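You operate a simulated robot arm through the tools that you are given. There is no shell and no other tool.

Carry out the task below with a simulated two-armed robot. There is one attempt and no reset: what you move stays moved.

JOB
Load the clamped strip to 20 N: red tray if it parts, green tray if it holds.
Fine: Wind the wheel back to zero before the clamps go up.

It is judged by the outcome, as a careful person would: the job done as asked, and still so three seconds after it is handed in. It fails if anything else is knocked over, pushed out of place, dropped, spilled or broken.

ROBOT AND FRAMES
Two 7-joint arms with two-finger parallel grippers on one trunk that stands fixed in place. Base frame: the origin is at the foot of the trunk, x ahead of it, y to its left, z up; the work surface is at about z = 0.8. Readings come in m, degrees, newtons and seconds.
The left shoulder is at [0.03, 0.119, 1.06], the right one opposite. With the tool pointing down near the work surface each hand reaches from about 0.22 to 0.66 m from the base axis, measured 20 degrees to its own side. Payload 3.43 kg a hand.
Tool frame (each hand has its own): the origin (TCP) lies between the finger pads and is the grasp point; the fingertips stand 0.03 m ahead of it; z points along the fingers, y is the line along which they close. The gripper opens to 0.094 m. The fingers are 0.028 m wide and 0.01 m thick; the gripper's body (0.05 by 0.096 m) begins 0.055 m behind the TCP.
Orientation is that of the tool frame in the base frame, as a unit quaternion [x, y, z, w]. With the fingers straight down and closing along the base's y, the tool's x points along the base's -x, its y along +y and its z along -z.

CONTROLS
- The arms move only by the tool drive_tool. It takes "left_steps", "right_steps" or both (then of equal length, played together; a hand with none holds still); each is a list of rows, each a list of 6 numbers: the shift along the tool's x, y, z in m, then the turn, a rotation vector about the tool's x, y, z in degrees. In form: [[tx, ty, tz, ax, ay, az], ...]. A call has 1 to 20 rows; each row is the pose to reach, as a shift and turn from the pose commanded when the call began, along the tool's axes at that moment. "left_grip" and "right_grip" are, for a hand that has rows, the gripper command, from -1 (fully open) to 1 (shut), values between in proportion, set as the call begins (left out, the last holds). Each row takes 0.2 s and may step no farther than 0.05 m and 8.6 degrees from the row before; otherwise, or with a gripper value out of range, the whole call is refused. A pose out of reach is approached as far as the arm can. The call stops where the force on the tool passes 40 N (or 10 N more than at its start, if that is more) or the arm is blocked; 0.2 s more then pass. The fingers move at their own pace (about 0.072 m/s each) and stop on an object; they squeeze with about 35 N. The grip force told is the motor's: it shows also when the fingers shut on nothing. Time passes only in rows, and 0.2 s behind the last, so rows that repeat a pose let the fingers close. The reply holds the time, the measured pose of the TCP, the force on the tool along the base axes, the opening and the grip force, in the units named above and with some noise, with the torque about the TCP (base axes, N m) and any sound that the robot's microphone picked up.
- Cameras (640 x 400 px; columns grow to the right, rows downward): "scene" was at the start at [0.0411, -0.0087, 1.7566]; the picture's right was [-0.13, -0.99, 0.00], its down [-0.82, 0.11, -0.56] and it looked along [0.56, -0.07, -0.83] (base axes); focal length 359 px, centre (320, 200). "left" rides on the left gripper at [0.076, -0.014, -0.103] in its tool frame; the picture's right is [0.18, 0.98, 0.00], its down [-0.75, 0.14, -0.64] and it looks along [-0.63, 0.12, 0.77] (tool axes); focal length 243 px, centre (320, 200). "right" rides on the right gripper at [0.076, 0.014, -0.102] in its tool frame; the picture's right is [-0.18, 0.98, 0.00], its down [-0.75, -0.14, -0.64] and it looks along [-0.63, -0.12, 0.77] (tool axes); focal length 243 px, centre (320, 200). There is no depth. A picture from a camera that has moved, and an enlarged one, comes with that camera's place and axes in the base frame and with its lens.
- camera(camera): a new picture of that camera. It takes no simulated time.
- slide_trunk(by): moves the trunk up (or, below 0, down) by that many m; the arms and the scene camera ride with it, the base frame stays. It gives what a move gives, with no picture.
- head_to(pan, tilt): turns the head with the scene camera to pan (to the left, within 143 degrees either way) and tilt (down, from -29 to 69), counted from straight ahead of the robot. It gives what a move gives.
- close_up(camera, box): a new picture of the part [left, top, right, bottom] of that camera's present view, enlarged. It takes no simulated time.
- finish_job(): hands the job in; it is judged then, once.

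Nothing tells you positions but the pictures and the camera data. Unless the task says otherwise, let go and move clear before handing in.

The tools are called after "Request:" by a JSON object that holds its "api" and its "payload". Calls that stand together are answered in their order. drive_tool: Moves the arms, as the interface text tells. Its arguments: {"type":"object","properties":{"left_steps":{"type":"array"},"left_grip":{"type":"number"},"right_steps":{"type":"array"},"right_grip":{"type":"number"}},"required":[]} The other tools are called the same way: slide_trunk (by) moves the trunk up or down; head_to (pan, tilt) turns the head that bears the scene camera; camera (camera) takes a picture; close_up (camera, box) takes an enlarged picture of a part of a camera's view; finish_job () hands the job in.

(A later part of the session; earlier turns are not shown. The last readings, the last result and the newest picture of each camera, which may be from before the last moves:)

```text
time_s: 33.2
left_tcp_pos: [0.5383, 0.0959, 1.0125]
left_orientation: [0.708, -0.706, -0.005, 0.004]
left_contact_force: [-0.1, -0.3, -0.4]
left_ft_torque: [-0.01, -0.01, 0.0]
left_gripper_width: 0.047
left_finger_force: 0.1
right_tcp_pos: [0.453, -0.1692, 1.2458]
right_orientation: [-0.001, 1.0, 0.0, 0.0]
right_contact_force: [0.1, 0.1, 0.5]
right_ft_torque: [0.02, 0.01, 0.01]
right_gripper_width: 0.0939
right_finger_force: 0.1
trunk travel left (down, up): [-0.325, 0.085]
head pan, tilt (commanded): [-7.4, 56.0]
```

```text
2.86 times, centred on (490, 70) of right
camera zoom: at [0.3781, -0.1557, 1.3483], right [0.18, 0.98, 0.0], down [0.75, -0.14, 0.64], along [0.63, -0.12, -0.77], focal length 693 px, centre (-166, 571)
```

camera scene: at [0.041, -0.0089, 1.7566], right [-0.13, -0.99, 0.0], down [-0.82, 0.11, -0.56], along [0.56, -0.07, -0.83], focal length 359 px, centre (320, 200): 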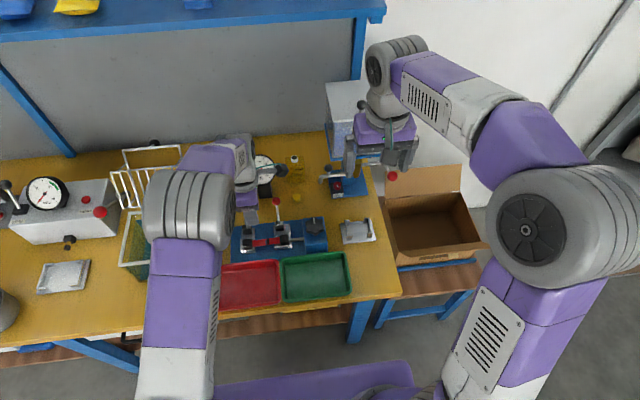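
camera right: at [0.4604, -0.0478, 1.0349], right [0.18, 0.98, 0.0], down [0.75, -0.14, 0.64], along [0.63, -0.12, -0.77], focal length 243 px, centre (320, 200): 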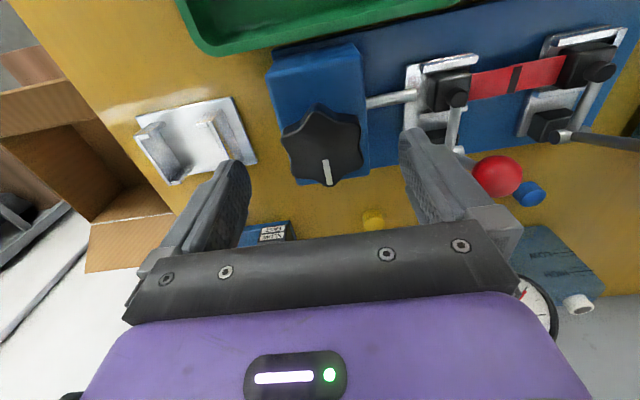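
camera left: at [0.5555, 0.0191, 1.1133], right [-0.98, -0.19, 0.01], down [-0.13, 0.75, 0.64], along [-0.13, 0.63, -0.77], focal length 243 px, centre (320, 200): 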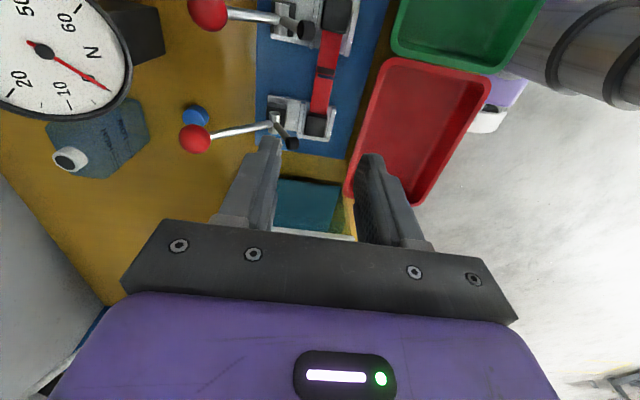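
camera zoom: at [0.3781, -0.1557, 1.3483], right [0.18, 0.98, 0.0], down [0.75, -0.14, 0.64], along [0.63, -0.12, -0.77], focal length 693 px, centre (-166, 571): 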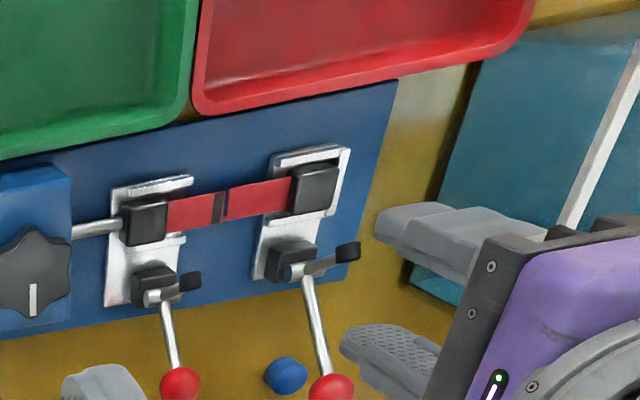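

The hand is turned and sits above the left half, and the gauge is clear. I'll zoom in from the left camera to centre on the strip before lowering.

Request:
{"api": "close_up", "payload": {"camera": "left", "box": [250, 20, 410, 150]}}

Request:
{"api": "close_up", "payload": {"camera": "scene", "box": [220, 190, 320, 265]}}

```text
3.08 times, centred on (330, 85) of left
camera zoom: at [0.5555, 0.0191, 1.1133], right [-0.98, -0.19, 0.01], down [-0.13, 0.75, 0.64], along [-0.13, 0.63, -0.77], focal length 746 px, centre (289, 554)
```

zoom: 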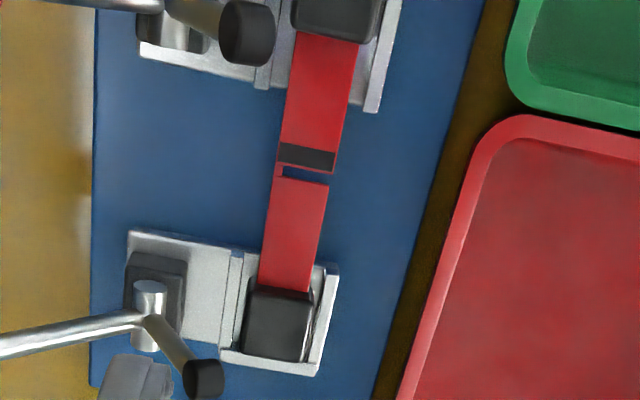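

```text
5.33 times, centred on (270, 228) of scene
camera zoom: at [0.041, -0.0089, 1.7566], right [-0.13, -0.99, 0.0], down [-0.82, 0.11, -0.56], along [0.56, -0.07, -0.83], focal length 1917 px, centre (587, 53)
```

zoom: 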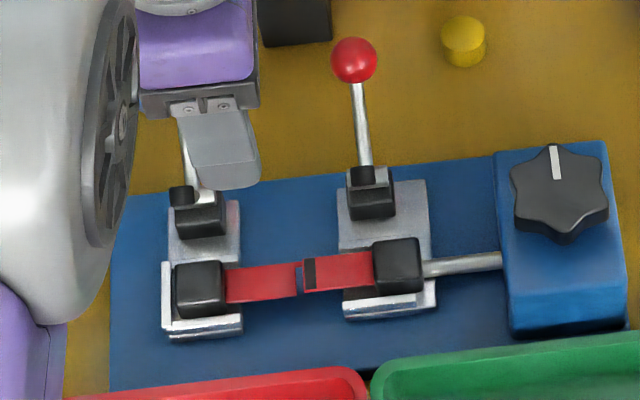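

From above, the left half's strip is centred near x ≈ 0.536 and y ≈ 0.099 and is clear of the raised clamp tips. I'll lower partway and look again.

Request:
{"api": "drive_tool", "payload": {"left_steps": [[-0.001, 0.001, 0.035, 0, 0, 0], [-0.002, 0.002, 0.07, 0, 0, 0], [-0.0025, 0.002, 0.105, 0, 0, 0], [-0.0025, 0.002, 0.118, 0, 0, 0], [-0.0025, 0.002, 0.118, 0, 0, 0]]}}

Request:
{"api": "camera", "payload": {"camera": "left"}}

Request:
{"api": "close_up", "payload": {"camera": "right", "box": [380, 0, 600, 140]}}

Request:
{"api": "close_up", "payload": {"camera": "scene", "box": [220, 190, 320, 265]}}

```text
time_s: 34.4
left_tcp_pos: [0.5358, 0.0973, 0.8922]
left_orientation: [-0.707, 0.707, 0.003, -0.004]
left_contact_force: [0.6, -0.9, 0.2]
left_ft_torque: [0.04, 0.0, 0.01]
left_gripper_width: 0.0472
left_finger_force: 0.1
right_tcp_pos: [0.4546, -0.1687, 1.2457]
right_orientation: [0.0, 1.0, -0.001, 0.0]
right_contact_force: [0.9, 0.0, 0.0]
right_ft_torque: [0.0, 0.0, 0.01]
right_gripper_width: 0.0938
right_finger_force: 0.2
trunk travel left (down, up): [-0.325, 0.085]
head pan, tilt (commanded): [-7.4, 56.0]
```

```text
taken
camera left: at [0.5517, 0.0207, 0.9945], right [-0.98, -0.18, 0.01], down [-0.13, 0.75, 0.64], along [-0.13, 0.63, -0.77], focal length 243 px, centre (320, 200)
```

left: 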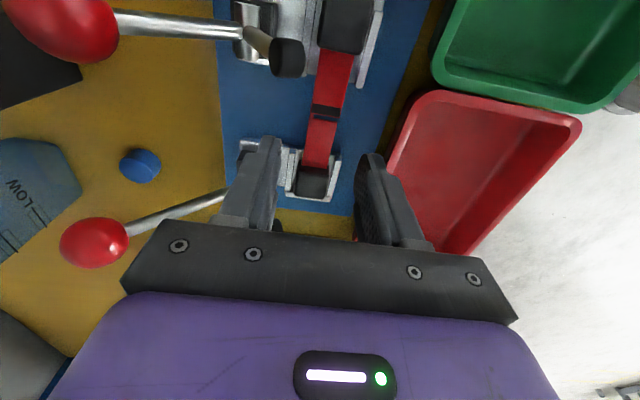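

```text
2.86 times, centred on (490, 70) of right
camera zoom: at [0.3782, -0.1555, 1.3483], right [0.18, 0.98, 0.0], down [0.75, -0.14, 0.64], along [0.63, -0.12, -0.77], focal length 693 px, centre (-166, 571)
```

zoom: 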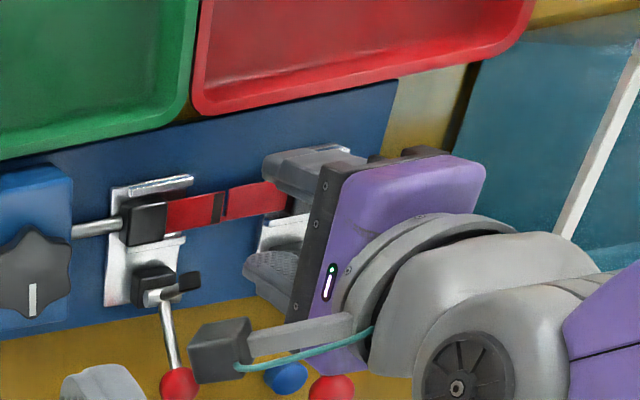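

```text
5.33 times, centred on (270, 228) of scene
camera zoom: at [0.0412, -0.0086, 1.7567], right [-0.13, -0.99, 0.0], down [-0.82, 0.11, -0.56], along [0.56, -0.07, -0.83], focal length 1917 px, centre (587, 53)
```

zoom: 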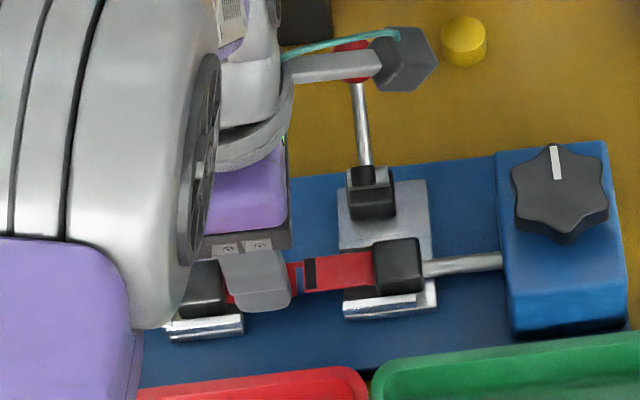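

The strip lies centred between the fingers. I'll take one closer look to place the fingers along the strip, clear of the other half.

Request:
{"api": "close_up", "payload": {"camera": "left", "box": [240, 70, 400, 210]}}

```text
2.86 times, centred on (320, 140) of left
camera zoom: at [0.5517, 0.0207, 0.9945], right [-0.98, -0.18, 0.01], down [-0.13, 0.75, 0.64], along [-0.13, 0.63, -0.77], focal length 693 px, centre (320, 371)
```

zoom: 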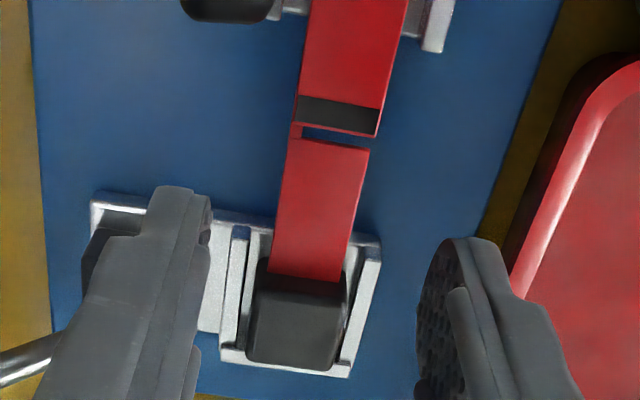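

The strip spans y ≈ 0.087 to 0.125 at x ≈ 0.534, and the jaw plate begins at y ≈ 0.115. I'll go down to z ≈ 0.846 at y ≈ 0.100, so the tips pass just below the strip.

Request:
{"api": "drive_tool", "payload": {"left_steps": [[-0.0027, 0.0018, 0.012, 0, 0, 0], [-0.0027, 0.0018, 0.024, 0, 0, 0], [-0.0027, 0.0018, 0.034, 0, 0, 0], [-0.0027, 0.0018, 0.041, 0, 0, 0], [-0.0027, 0.0018, 0.046, 0, 0, 0], [-0.0027, 0.0018, 0.046, 0, 0, 0]]}}

Request:
{"api": "close_up", "payload": {"camera": "left", "box": [200, 70, 440, 250]}}

Request:
{"api": "close_up", "payload": {"camera": "right", "box": [400, 20, 520, 110]}}

```text
time_s: 35.9
left_tcp_pos: [0.5344, 0.1012, 0.8536]
left_orientation: [0.707, -0.707, 0.0, 0.002]
left_contact_force: [-9.2, 1.0, 19.3]
left_ft_torque: [0.31, -0.09, 0.17]
left_gripper_width: 0.0425
left_finger_force: 0.1
right_tcp_pos: [0.4527, -0.1699, 1.2466]
right_orientation: [0.0, 1.0, 0.0, 0.001]
right_contact_force: [0.4, -0.6, -0.3]
right_ft_torque: [0.0, -0.02, -0.01]
right_gripper_width: 0.0941
right_finger_force: 0.1
trunk travel left (down, up): [-0.325, 0.085]
head pan, tilt (commanded): [-7.4, 56.0]
stopped in row 6 (left hand): the force on the tool passed its limit at 41 N (the readings are from after the stop); the commanded pose is now the measured one
```

```text
2.22 times, centred on (320, 160) of left
camera zoom: at [0.5503, 0.0245, 0.9549], right [-0.98, -0.18, 0.0], down [-0.14, 0.75, 0.64], along [-0.12, 0.63, -0.77], focal length 539 px, centre (320, 289)
```

zoom: 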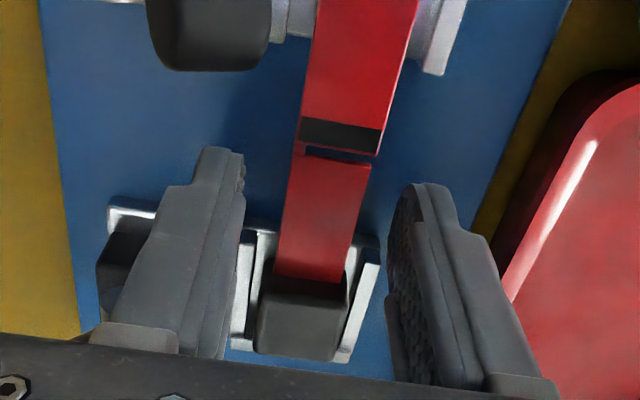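

```text
4.44 times, centred on (460, 65) of right
camera zoom: at [0.3764, -0.1556, 1.3487], right [0.18, 0.98, 0.0], down [0.75, -0.14, 0.64], along [0.63, -0.12, -0.77], focal length 1078 px, centre (-302, 800)
```

zoom: 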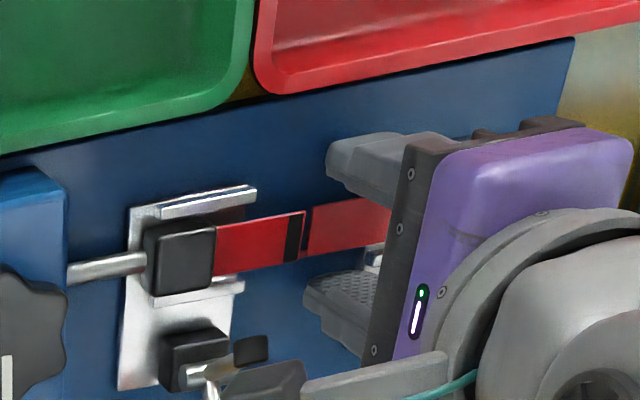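

The back finger touched the jaw's ledge at about (0.553, 0.115). I'll rise 1 cm, shift 4 mm toward the break, and check before going down again.

Request:
{"api": "drive_tool", "payload": {"left_steps": [[0, 0, -0.006, 0, 0, 0], [0, 0, -0.012, 0, 0, 0], [0.004, 0, -0.012, 0, 0, 0], [0.004, 0, -0.012, 0, 0, 0]]}}

Request:
{"api": "close_up", "payload": {"camera": "left", "box": [200, 70, 440, 250]}}

Request:
{"api": "close_up", "payload": {"camera": "scene", "box": [235, 212, 295, 255]}}

```text
time_s: 36.9
left_tcp_pos: [0.536, 0.0984, 0.8635]
left_orientation: [-0.707, 0.707, 0.0, -0.001]
left_contact_force: [0.0, -0.1, 0.4]
left_ft_torque: [0.03, -0.02, 0.0]
left_gripper_width: 0.047
left_finger_force: 0.1
right_tcp_pos: [0.4547, -0.1693, 1.2469]
right_orientation: [0.0, 1.0, 0.0, 0.0]
right_contact_force: [0.3, 0.6, -0.3]
right_ft_torque: [-0.01, -0.01, -0.01]
right_gripper_width: 0.0942
right_finger_force: 0.0
trunk travel left (down, up): [-0.325, 0.085]
head pan, tilt (commanded): [-7.4, 56.0]
```

```text
2.22 times, centred on (320, 160) of left
camera zoom: at [0.5514, 0.0211, 0.9656], right [-0.98, -0.18, 0.0], down [-0.14, 0.75, 0.64], along [-0.12, 0.63, -0.77], focal length 539 px, centre (320, 289)
```

zoom: 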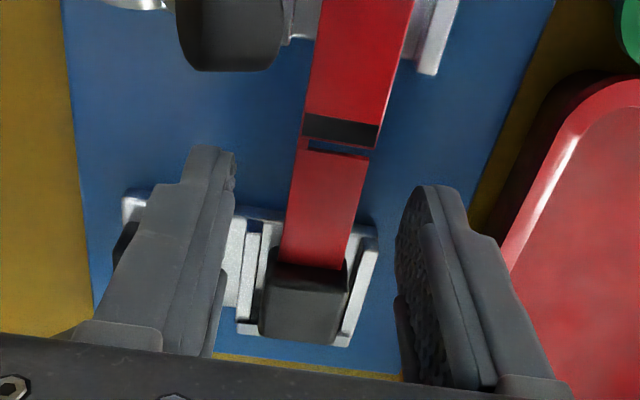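

```text
9.30 times, centred on (265, 234) of scene
camera zoom: at [0.0404, -0.0086, 1.7567], right [-0.13, -0.99, 0.0], down [-0.82, 0.11, -0.56], along [0.56, -0.07, -0.83], focal length 3343 px, centre (832, -112)
```

zoom: 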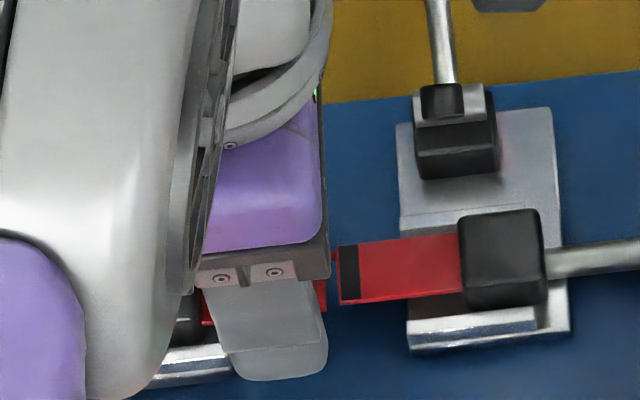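

The free length beside the jaw plate is only about 25 mm, too short for the 28 mm fingers. The black end block is better: it spans y ≈ 0.1245 to 0.149 with its top at z ≈ 0.841, above the ledges. I'll rise, turn the hand back, and grip the block along y.

Request:
{"api": "drive_tool", "payload": {"left_steps": [[0, 0, -0.04, 0, 0, 0], [0, 0, -0.08, 0, 0, 0], [0, 0, -0.12, 0, 0, 0], [-0.004, 0, -0.12, 0, 0, 8.2], [-0.008, 0, -0.12, 0, 0, 16.4], [-0.012, 0.001, -0.12, 0, 0, 24.6], [-0.016, 0.001, -0.12, 0, 0, 32.8], [-0.02, 0.001, -0.12, 0, 0, 41], [-0.024, 0.002, -0.12, 0, 0, 49.2], [-0.028, 0.002, -0.12, 0, 0, 57.4], [-0.032, 0.002, -0.12, 0, 0, 65.6], [-0.036, 0.0025, -0.12, 0, 0, 73.8], [-0.0395, 0.0025, -0.12, 0, 0, 82], [-0.0395, 0.0025, -0.12, 0, 0, 90], [-0.0395, 0.0025, -0.12, 0, 0, 90]], "left_grip": 0}}

Request:
{"api": "camera", "payload": {"camera": "left"}}

Request:
{"api": "close_up", "payload": {"camera": "left", "box": [240, 20, 400, 150]}}

Request:
{"api": "close_up", "payload": {"camera": "right", "box": [400, 20, 520, 110]}}

```text
time_s: 40.1
left_tcp_pos: [0.5351, 0.1372, 0.9822]
left_orientation: [0.001, 1.0, -0.001, -0.001]
left_contact_force: [0.3, 0.1, 0.7]
left_ft_torque: [-0.02, 0.02, -0.02]
left_gripper_width: 0.0469
left_finger_force: 0.1
right_tcp_pos: [0.4531, -0.1702, 1.2466]
right_orientation: [0.0, 1.0, 0.0, 0.0]
right_contact_force: [0.2, 0.4, 0.0]
right_ft_torque: [0.0, 0.01, 0.01]
right_gripper_width: 0.0937
right_finger_force: 0.0
trunk travel left (down, up): [-0.325, 0.085]
head pan, tilt (commanded): [-7.4, 56.0]
```

```text
taken
camera left: at [0.4591, 0.1227, 1.0848], right [-0.18, 0.98, 0.0], down [0.76, 0.14, 0.64], along [0.63, 0.12, -0.77], focal length 243 px, centre (320, 200)
```

left: 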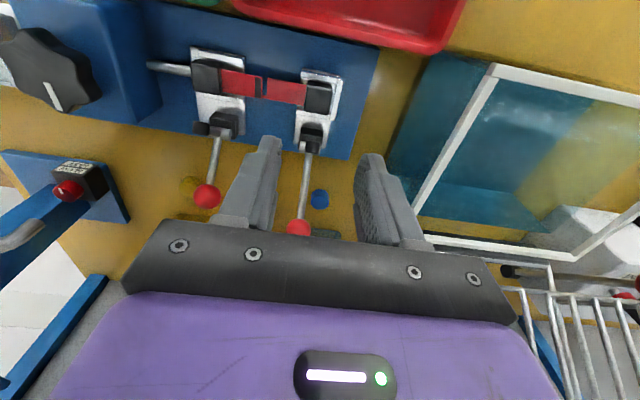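

```text
3.08 times, centred on (320, 85) of left
camera zoom: at [0.4591, 0.1227, 1.0848], right [-0.18, 0.98, 0.0], down [0.76, 0.14, 0.64], along [0.63, 0.12, -0.77], focal length 746 px, centre (320, 554)
```

zoom: 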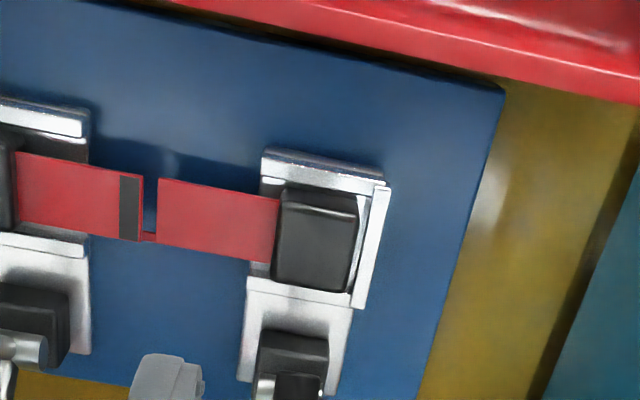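

```text
4.44 times, centred on (460, 65) of right
camera zoom: at [0.3781, -0.1556, 1.3483], right [0.18, 0.98, 0.0], down [0.75, -0.14, 0.64], along [0.63, -0.12, -0.77], focal length 1078 px, centre (-302, 800)
```

zoom: 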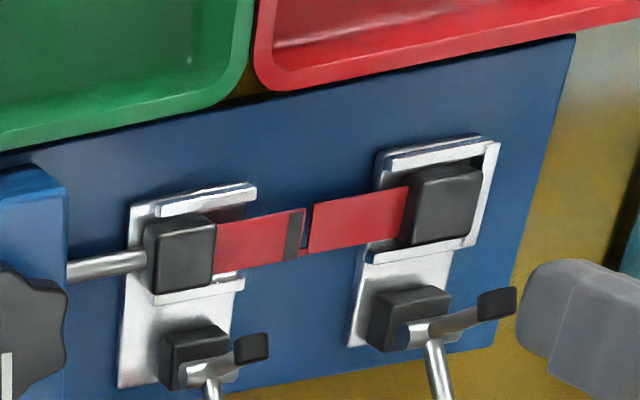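

The end block is centred at about (0.535, 0.136) and clear of the raised clamp tip. I'll lower to z ≈ 0.859, keeping the tips just above the ledges and strip, then close.

Request:
{"api": "drive_tool", "payload": {"left_steps": [[0.001, -0.001, 0.035, 0, 0, 0], [0.002, -0.001, 0.07, 0, 0, 0], [0.002, -0.001, 0.095, 0, 0, 0], [0.002, -0.001, 0.11, 0, 0, 0], [0.002, -0.001, 0.118, 0, 0, 0], [0.002, -0.001, 0.122, 0, 0, 0], [0.002, -0.001, 0.122, 0, 0, 0]]}}

Request:
{"api": "close_up", "payload": {"camera": "left", "box": [200, 70, 440, 250]}}

Request:
{"api": "close_up", "payload": {"camera": "right", "box": [400, 20, 520, 110]}}

Request:
{"api": "close_up", "payload": {"camera": "scene", "box": [225, 195, 295, 255]}}

```text
time_s: 41.7
left_tcp_pos: [0.5309, 0.1346, 0.8627]
left_orientation: [0.0, 1.0, 0.0, 0.001]
left_contact_force: [-1.3, -0.6, 20.4]
left_ft_torque: [-0.54, -0.04, -0.15]
left_gripper_width: 0.047
left_finger_force: 0.1
right_tcp_pos: [0.4526, -0.1703, 1.2463]
right_orientation: [0.0, 1.0, -0.001, 0.001]
right_contact_force: [0.8, 0.4, 0.2]
right_ft_torque: [-0.02, 0.01, -0.01]
right_gripper_width: 0.0942
right_finger_force: 0.1
trunk travel left (down, up): [-0.325, 0.085]
head pan, tilt (commanded): [-7.4, 56.0]
```

```text
2.22 times, centred on (320, 160) of left
camera zoom: at [0.4552, 0.1192, 0.9645], right [-0.18, 0.98, 0.0], down [0.75, 0.14, 0.64], along [0.63, 0.12, -0.77], focal length 539 px, centre (320, 289)
```

zoom: 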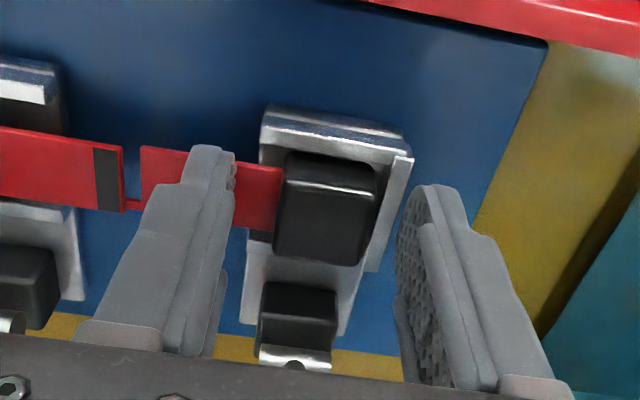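

```text
4.44 times, centred on (460, 65) of right
camera zoom: at [0.3763, -0.1559, 1.3491], right [0.18, 0.98, 0.0], down [0.75, -0.14, 0.64], along [0.63, -0.12, -0.77], focal length 1078 px, centre (-302, 800)
```

zoom: 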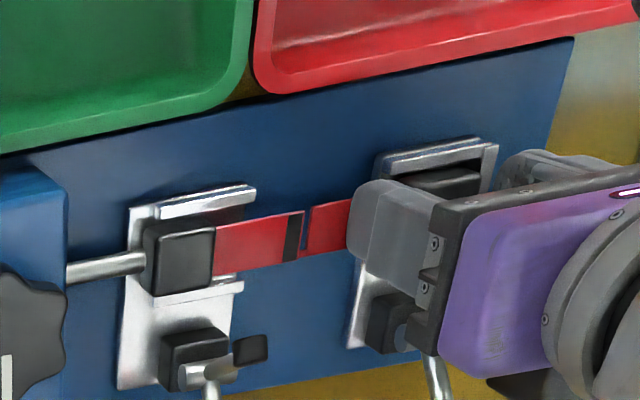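

```text
6.67 times, centred on (260, 225) of scene
camera zoom: at [0.0386, -0.0091, 1.7569], right [-0.13, -0.99, 0.0], down [-0.82, 0.11, -0.56], along [0.56, -0.07, -0.83], focal length 2396 px, centre (720, 33)
```

zoom: 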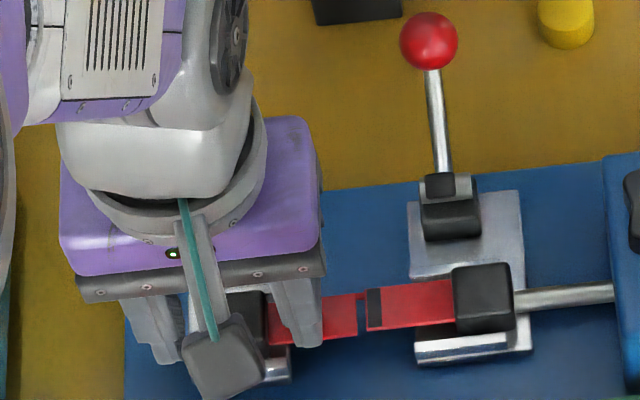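

The strip's top is really at about z ≈ 0.8327: the near finger pressed on it with 20 N. I'll raise 4.5 mm and close on the block above the strip.

Request:
{"api": "drive_tool", "payload": {"left_steps": [[0, 0, -0.003, 0, 0, 0], [0, 0, -0.0045, 0, 0, 0], [0, 0, -0.0045, 0, 0, 0]]}}

Request:
{"api": "close_up", "payload": {"camera": "scene", "box": [225, 195, 295, 255]}}

Request:
{"api": "close_up", "payload": {"camera": "left", "box": [200, 70, 440, 250]}}

```text
time_s: 42.5
left_tcp_pos: [0.5315, 0.1357, 0.8656]
left_orientation: [0.0, 1.0, 0.0, -0.003]
left_contact_force: [-0.1, -0.6, -0.3]
left_ft_torque: [-0.01, 0.03, -0.02]
left_gripper_width: 0.0473
left_finger_force: 0.0
right_tcp_pos: [0.4535, -0.17, 1.2456]
right_orientation: [0.001, 1.0, 0.0, 0.0]
right_contact_force: [0.0, -0.4, -0.5]
right_ft_torque: [-0.01, 0.01, 0.01]
right_gripper_width: 0.0941
right_finger_force: 0.2
trunk travel left (down, up): [-0.325, 0.085]
head pan, tilt (commanded): [-7.4, 56.0]
```

```text
6.67 times, centred on (260, 225) of scene
camera zoom: at [0.0414, -0.0089, 1.7566], right [-0.13, -0.99, 0.0], down [-0.82, 0.11, -0.56], along [0.56, -0.07, -0.83], focal length 2396 px, centre (720, 33)
```

zoom: 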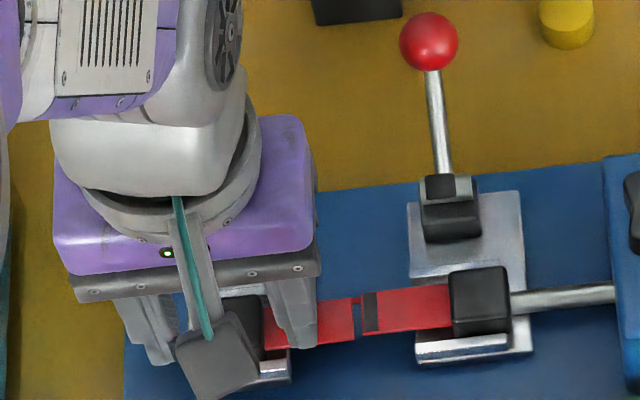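

```text
2.22 times, centred on (320, 160) of left
camera zoom: at [0.4556, 0.121, 0.9668], right [-0.18, 0.98, 0.0], down [0.76, 0.14, 0.64], along [0.63, 0.12, -0.77], focal length 539 px, centre (320, 289)
```

zoom: 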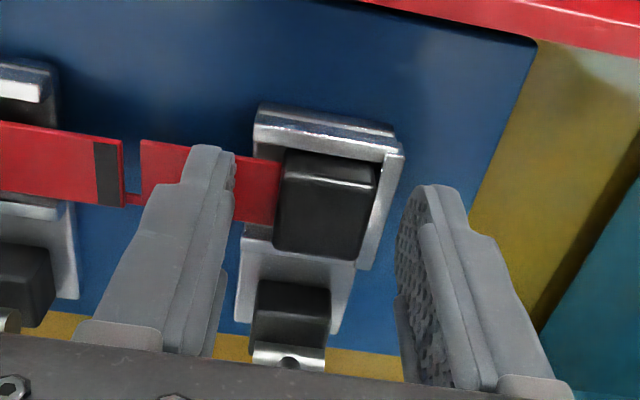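

No contact now. I'll close on the block.

Request:
{"api": "drive_tool", "payload": {"left_steps": [[0, 0, 0.0005, 0, 0, 0], [0, 0, 0.0005, 0, 0, 0], [0, 0, 0.0005, 0, 0, 0], [0, 0, 0.0005, 0, 0, 0]], "left_grip": 1}}

Request:
{"api": "close_up", "payload": {"camera": "left", "box": [200, 70, 440, 250]}}

Request:
{"api": "close_up", "payload": {"camera": "right", "box": [400, 20, 520, 110]}}

```text
time_s: 43.5
left_tcp_pos: [0.5311, 0.1355, 0.8655]
left_orientation: [0.0, 1.0, -0.001, -0.001]
left_contact_force: [-0.3, 1.3, 3.6]
left_ft_torque: [0.08, 0.03, 0.01]
left_gripper_width: 0.0248
left_finger_force: 35.3
right_tcp_pos: [0.4532, -0.1691, 1.2449]
right_orientation: [0.0, 1.0, 0.0, -0.001]
right_contact_force: [0.8, 0.2, -0.6]
right_ft_torque: [-0.02, 0.01, 0.02]
right_gripper_width: 0.0939
right_finger_force: 0.0
trunk travel left (down, up): [-0.325, 0.085]
head pan, tilt (commanded): [-7.4, 56.0]
```

```text
2.22 times, centred on (320, 160) of left
camera zoom: at [0.4555, 0.1205, 0.9667], right [-0.18, 0.98, 0.0], down [0.76, 0.14, 0.64], along [0.63, 0.12, -0.77], focal length 539 px, centre (320, 289)
```

zoom: 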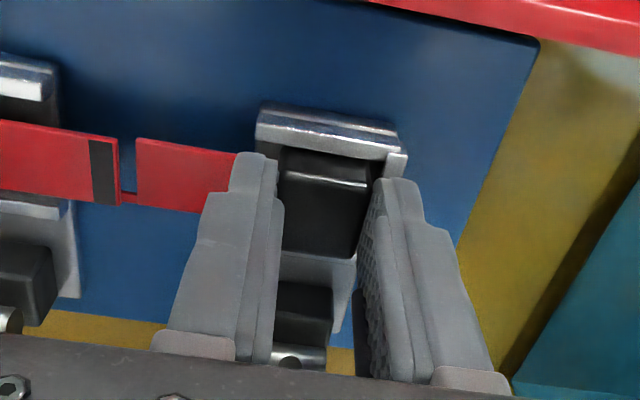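

```text
4.44 times, centred on (460, 65) of right
camera zoom: at [0.3777, -0.1554, 1.3485], right [0.18, 0.98, 0.0], down [0.75, -0.14, 0.64], along [0.63, -0.12, -0.77], focal length 1078 px, centre (-302, 800)
```

zoom: 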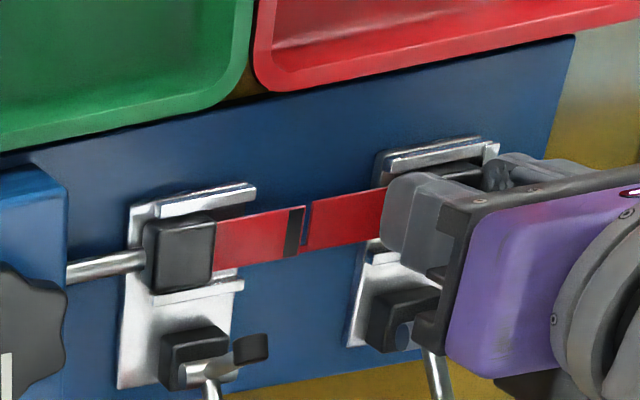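

The block is gripped at 0.0248 m. I'll lift 15 mm, then draw toward me to clear the raised clamp tip, and check.

Request:
{"api": "drive_tool", "payload": {"left_steps": [[0, 0, -0.005, 0, 0, 0], [0, 0, -0.01, 0, 0, 0], [0, 0, -0.016, 0, 0, 0], [0.01, 0, -0.018, 0, 0, 0], [0.025, 0, -0.02, 0, 0, 0], [0.025, 0, -0.02, 0, 0, 0]]}}

Request:
{"api": "close_up", "payload": {"camera": "left", "box": [140, 40, 440, 250]}}

Request:
{"api": "close_up", "payload": {"camera": "right", "box": [400, 20, 520, 110]}}

Request:
{"api": "close_up", "payload": {"camera": "scene", "box": [215, 195, 325, 275]}}

```text
time_s: 44.9
left_tcp_pos: [0.5074, 0.1373, 0.8859]
left_orientation: [0.0, 1.0, -0.002, -0.002]
left_contact_force: [0.3, 0.1, -1.1]
left_ft_torque: [-0.01, -0.02, 0.02]
left_gripper_width: 0.0251
left_finger_force: 34.5
right_tcp_pos: [0.4552, -0.1703, 1.2462]
right_orientation: [0.0, 1.0, 0.0, -0.001]
right_contact_force: [-0.3, -0.1, -0.4]
right_ft_torque: [0.0, 0.01, -0.03]
right_gripper_width: 0.0939
right_finger_force: 0.0
trunk travel left (down, up): [-0.325, 0.085]
head pan, tilt (commanded): [-7.4, 56.0]
```

```text
1.90 times, centred on (290, 145) of left
camera zoom: at [0.4317, 0.1223, 0.9868], right [-0.18, 0.98, 0.0], down [0.76, 0.14, 0.64], along [0.63, 0.12, -0.77], focal length 462 px, centre (377, 305)
```

zoom: 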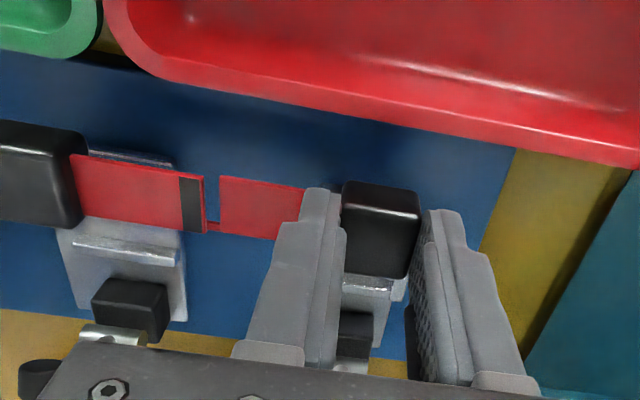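

```text
4.44 times, centred on (460, 65) of right
camera zoom: at [0.3784, -0.1555, 1.3482], right [0.18, 0.98, 0.0], down [0.75, -0.14, 0.64], along [0.63, -0.12, -0.77], focal length 1078 px, centre (-302, 800)
```

zoom: 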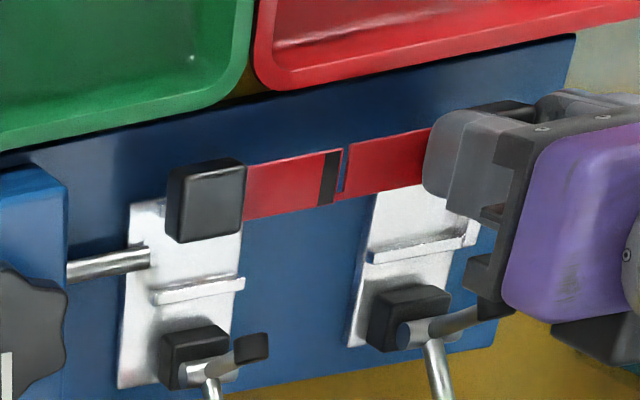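

```text
5.00 times, centred on (270, 235) of scene
camera zoom: at [0.0415, -0.0086, 1.7566], right [-0.13, -0.99, 0.0], down [-0.82, 0.11, -0.56], along [0.56, -0.07, -0.83], focal length 1797 px, centre (570, 25)
```

zoom: 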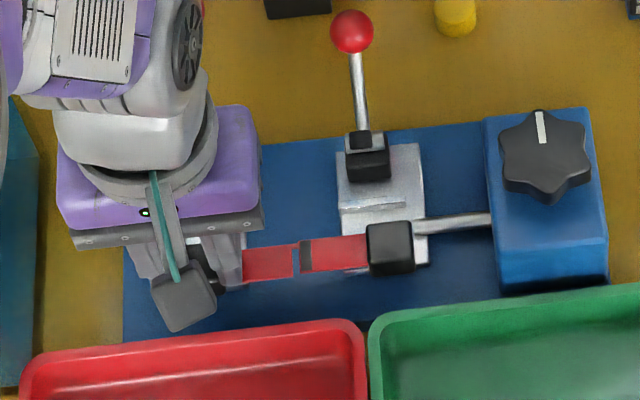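

Both halves came up together; they still hang by a thin red shred, so the whole specimen moves as one piece about 13 cm long. It will fit the red tray, which spans x ≈ 0.36–0.48 and y ≈ 0.05–0.24. I'll raise it and carry it slowly over the tray.

Request:
{"api": "drive_tool", "payload": {"left_steps": [[0, 0, -0.018, 0, 0, 0], [0, 0, -0.036, 0, 0, 0], [0.015, 0.009, -0.04, 0, 0, 0], [0.03, 0.018, -0.04, 0, 0, 0], [0.045, 0.028, -0.04, 0, 0, 0], [0.06, 0.038, -0.04, 0, 0, 0], [0.075, 0.048, -0.04, 0, 0, 0], [0.0865, 0.056, -0.04, 0, 0, 0], [0.0865, 0.056, -0.04, 0, 0, 0]]}}

Request:
{"api": "camera", "payload": {"camera": "scene"}}

Request:
{"api": "camera", "payload": {"camera": "left"}}

Request:
{"api": "close_up", "payload": {"camera": "right", "box": [340, 0, 640, 140]}}

Request:
{"api": "close_up", "payload": {"camera": "scene", "box": [195, 200, 355, 315]}}

```text
time_s: 46.9
left_tcp_pos: [0.4199, 0.1925, 0.9238]
left_orientation: [0.0, 1.0, 0.0, -0.002]
left_contact_force: [0.6, -0.2, -1.0]
left_ft_torque: [0.05, 0.0, -0.01]
left_gripper_width: 0.0248
left_finger_force: 34.6
right_tcp_pos: [0.4545, -0.1692, 1.2468]
right_orientation: [0.0, 1.0, 0.0, -0.001]
right_contact_force: [0.6, 0.9, -0.3]
right_ft_torque: [0.0, -0.02, 0.0]
right_gripper_width: 0.0943
right_finger_force: 0.1
trunk travel left (down, up): [-0.325, 0.085]
head pan, tilt (commanded): [-7.4, 56.0]
```

```text
taken
camera scene: at [0.0413, -0.0088, 1.7566], right [-0.13, -0.99, 0.0], down [-0.82, 0.11, -0.56], along [0.56, -0.07, -0.83], focal length 359 px, centre (320, 200)
```

scene: 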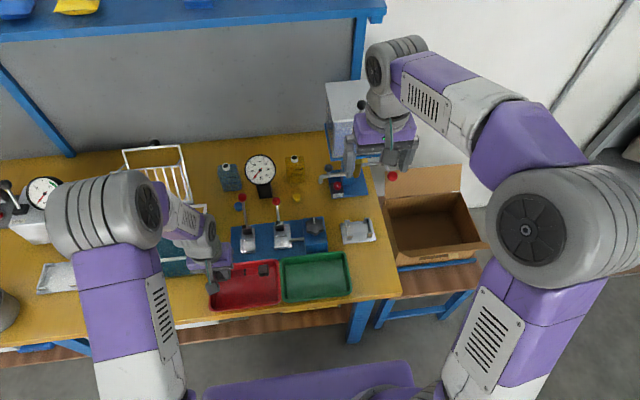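

```text
taken
camera left: at [0.3446, 0.1783, 1.0258], right [-0.18, 0.98, 0.0], down [0.76, 0.14, 0.64], along [0.63, 0.12, -0.77], focal length 243 px, centre (320, 200)
```

left: 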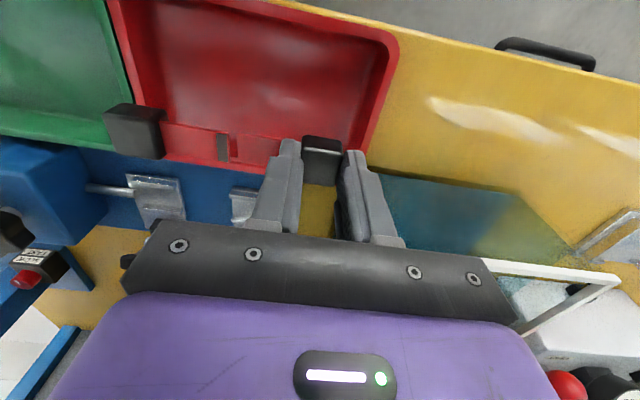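

```text
2.13 times, centred on (490, 70) of right
camera zoom: at [0.3783, -0.1556, 1.3482], right [0.18, 0.98, 0.0], down [0.75, -0.14, 0.64], along [0.63, -0.12, -0.77], focal length 518 px, centre (-43, 477)
```

zoom: 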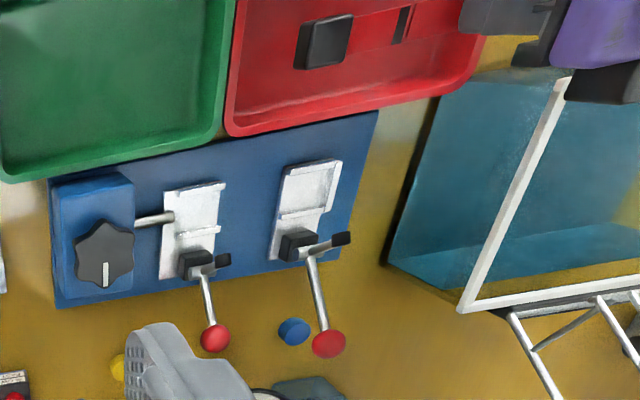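

```text
3.48 times, centred on (275, 258) of scene
camera zoom: at [0.0413, -0.0088, 1.7566], right [-0.13, -0.99, 0.0], down [-0.82, 0.11, -0.56], along [0.56, -0.07, -0.83], focal length 1250 px, centre (476, 0)
```

zoom: 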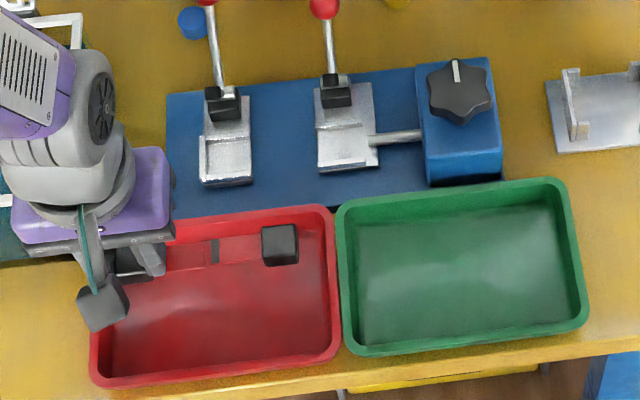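

The specimen is over the red tray, with the whole length inside its walls. I'll lower it gently.

Request:
{"api": "drive_tool", "payload": {"left_steps": [[0, 0, 0.02, 0, 0, 0], [0, 0, 0.04, 0, 0, 0], [0, 0, 0.055, 0, 0, 0], [0, 0, 0.063, 0, 0, 0], [0, 0, 0.068, 0, 0, 0], [0, 0, 0.068, 0, 0, 0]]}}

Request:
{"api": "close_up", "payload": {"camera": "scene", "box": [195, 220, 355, 335]}}

Request:
{"api": "camera", "payload": {"camera": "left"}}

Request:
{"api": "close_up", "payload": {"camera": "right", "box": [420, 0, 600, 80]}}

```text
time_s: 48.3
left_tcp_pos: [0.4203, 0.1918, 0.856]
left_orientation: [0.0, 1.0, 0.0, -0.002]
left_contact_force: [0.3, -0.7, -1.5]
left_ft_torque: [0.05, 0.01, -0.01]
left_gripper_width: 0.0246
left_finger_force: 34.5
right_tcp_pos: [0.4535, -0.1701, 1.2461]
right_orientation: [0.0, 1.0, 0.0, 0.0]
right_contact_force: [1.0, -0.6, -0.5]
right_ft_torque: [0.01, -0.02, 0.01]
right_gripper_width: 0.0942
right_finger_force: 0.0
trunk travel left (down, up): [-0.325, 0.085]
head pan, tilt (commanded): [-7.4, 56.0]
```

```text
3.48 times, centred on (275, 278) of scene
camera zoom: at [0.0411, -0.0086, 1.7566], right [-0.13, -0.99, 0.0], down [-0.82, 0.11, -0.56], along [0.56, -0.07, -0.83], focal length 1250 px, centre (476, -70)
```

zoom: 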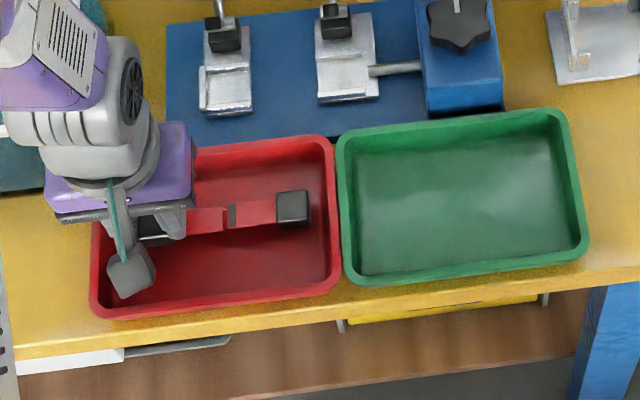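

```text
taken
camera left: at [0.3448, 0.177, 0.9577], right [-0.18, 0.98, 0.0], down [0.76, 0.14, 0.64], along [0.63, 0.12, -0.77], focal length 243 px, centre (320, 200)
```

left: 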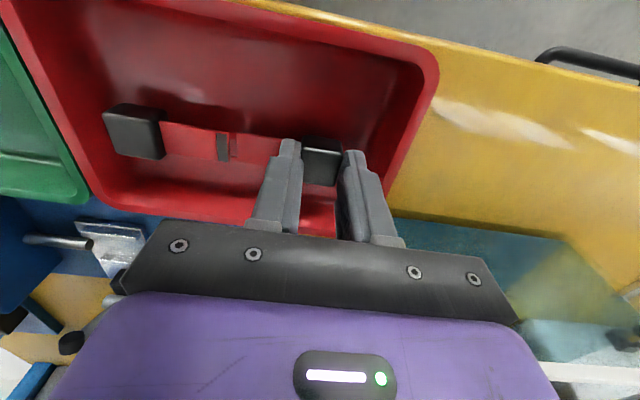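

```text
3.56 times, centred on (510, 40) of right
camera zoom: at [0.3781, -0.1555, 1.3483], right [0.18, 0.98, 0.0], down [0.75, -0.14, 0.64], along [0.63, -0.12, -0.77], focal length 863 px, centre (-356, 769)
```

zoom: 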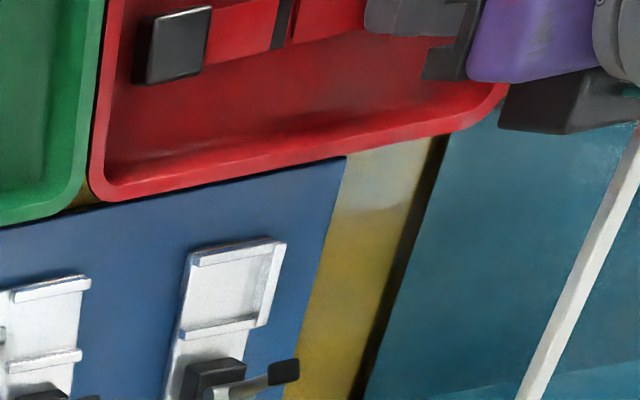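

It's still slightly above the tray floor. I'll lower in 2 mm steps until the force shows contact.

Request:
{"api": "drive_tool", "payload": {"left_steps": [[0, 0, 0.002, 0, 0, 0], [0, 0, 0.004, 0, 0, 0], [0, 0, 0.006, 0, 0, 0], [0, 0, 0.006, 0, 0, 0]]}}

Request:
{"api": "close_up", "payload": {"camera": "left", "box": [80, 60, 440, 260]}}

```text
time_s: 49.3
left_tcp_pos: [0.4193, 0.1909, 0.8503]
left_orientation: [0.0, 1.0, 0.0, -0.001]
left_contact_force: [0.1, 0.1, -0.7]
left_ft_torque: [0.06, 0.03, 0.02]
left_gripper_width: 0.0246
left_finger_force: 35.0
right_tcp_pos: [0.4541, -0.1699, 1.2448]
right_orientation: [0.0, 1.0, 0.001, 0.0]
right_contact_force: [0.1, 0.2, 0.3]
right_ft_torque: [0.01, 0.01, -0.01]
right_gripper_width: 0.0942
right_finger_force: 0.0
trunk travel left (down, up): [-0.325, 0.085]
head pan, tilt (commanded): [-7.4, 56.0]
```

```text
1.78 times, centred on (260, 160) of left
camera zoom: at [0.3443, 0.1769, 0.9528], right [-0.18, 0.98, 0.0], down [0.76, 0.14, 0.64], along [0.63, 0.12, -0.77], focal length 431 px, centre (427, 271)
```

zoom: 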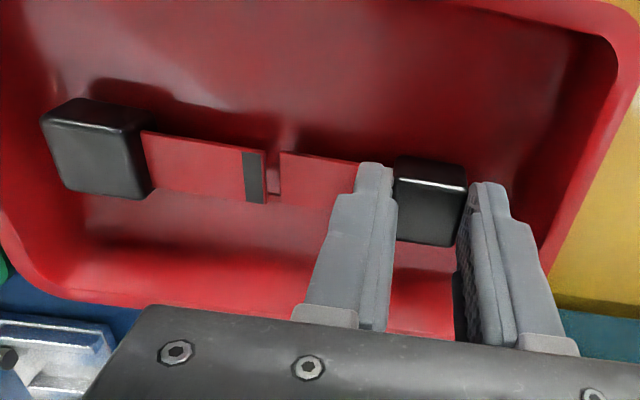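

Still no contact. I'll shift 4 mm toward +y to centre it better, then keep lowering.

Request:
{"api": "drive_tool", "payload": {"left_steps": [[0, 0.004, 0, 0, 0, 0], [0, 0.004, 0.002, 0, 0, 0], [0, 0.004, 0.004, 0, 0, 0], [0, 0.004, 0.006, 0, 0, 0], [0, 0.004, 0.006, 0, 0, 0]]}}

Request:
{"api": "close_up", "payload": {"camera": "left", "box": [80, 60, 440, 260]}}

```text
time_s: 50.5
left_tcp_pos: [0.4208, 0.1979, 0.846]
left_orientation: [0.0, 1.0, 0.0, -0.001]
left_contact_force: [0.6, -0.3, 3.2]
left_ft_torque: [-0.02, 0.03, -0.01]
left_gripper_width: 0.0249
left_finger_force: 34.6
right_tcp_pos: [0.4549, -0.1703, 1.2466]
right_orientation: [0.0, 1.0, 0.0, 0.0]
right_contact_force: [-0.6, -0.2, 0.1]
right_ft_torque: [-0.01, -0.04, -0.02]
right_gripper_width: 0.0941
right_finger_force: 0.1
trunk travel left (down, up): [-0.325, 0.085]
head pan, tilt (commanded): [-7.4, 56.0]
```

```text
1.78 times, centred on (260, 160) of left
camera zoom: at [0.3449, 0.1814, 0.9478], right [-0.18, 0.98, 0.0], down [0.76, 0.14, 0.64], along [0.63, 0.12, -0.77], focal length 431 px, centre (427, 271)
```

zoom: 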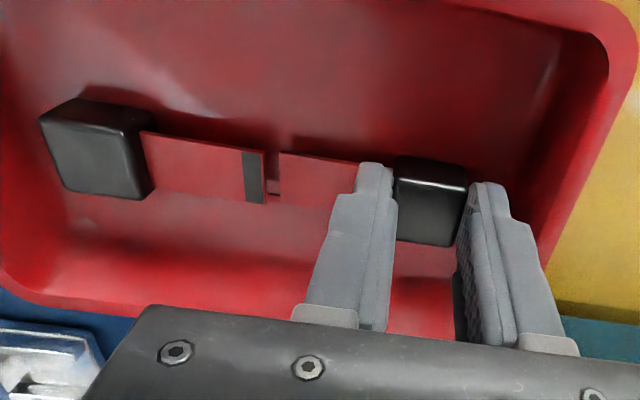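

The specimen has touched the tray floor (about 3 N). I'll open the fingers just enough and lift straight up.

Request:
{"api": "drive_tool", "payload": {"left_steps": [[0, 0, 0, 0, 0, 0], [0, 0, 0, 0, 0, 0], [0, 0, 0, 0, 0, 0], [0, 0, -0.01, 0, 0, 0], [0, 0, -0.03, 0, 0, 0], [0, 0, -0.06, 0, 0, 0], [0, 0, -0.1, 0, 0, 0], [0, 0, -0.14, 0, 0, 0], [0, 0, -0.14, 0, 0, 0]], "left_grip": 0.25}}

Request:
{"api": "camera", "payload": {"camera": "left"}}

Request:
{"api": "close_up", "payload": {"camera": "scene", "box": [195, 220, 355, 335]}}

```text
time_s: 52.5
left_tcp_pos: [0.4203, 0.1963, 0.988]
left_orientation: [0.0, 1.0, -0.001, -0.002]
left_contact_force: [-0.1, 0.4, -0.3]
left_ft_torque: [0.01, 0.05, -0.01]
left_gripper_width: 0.0351
left_finger_force: 0.1
right_tcp_pos: [0.4538, -0.1688, 1.2458]
right_orientation: [0.0, 1.0, 0.0, 0.0]
right_contact_force: [0.3, -0.1, -1.3]
right_ft_torque: [-0.02, 0.01, 0.0]
right_gripper_width: 0.0941
right_finger_force: 0.0
trunk travel left (down, up): [-0.325, 0.085]
head pan, tilt (commanded): [-7.4, 56.0]
```

```text
taken
camera left: at [0.3446, 0.1819, 1.0906], right [-0.18, 0.98, 0.0], down [0.76, 0.14, 0.64], along [0.63, 0.12, -0.77], focal length 243 px, centre (320, 200)
```

left: 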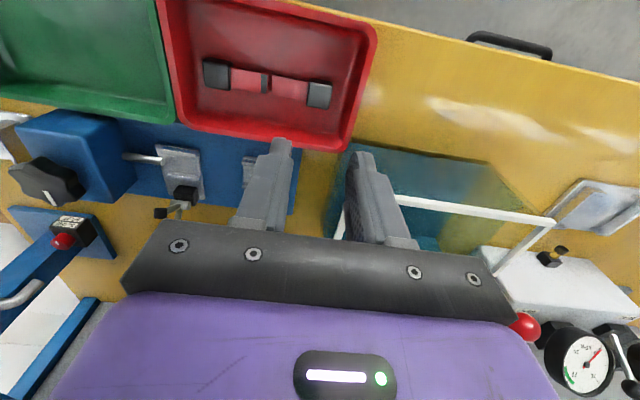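

```text
3.48 times, centred on (275, 278) of scene
camera zoom: at [0.0418, -0.0085, 1.7566], right [-0.13, -0.99, 0.0], down [-0.82, 0.11, -0.56], along [0.55, -0.07, -0.83], focal length 1250 px, centre (476, -70)
```

zoom: 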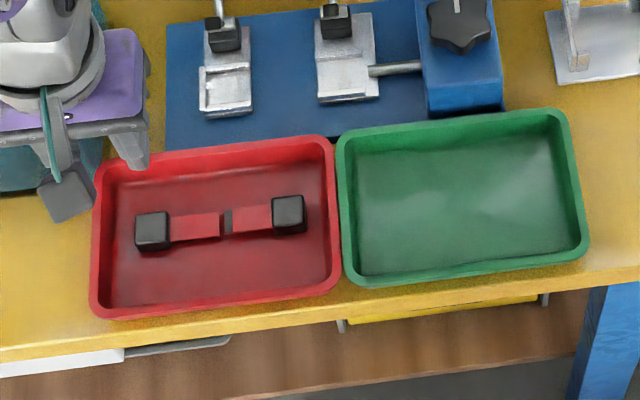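

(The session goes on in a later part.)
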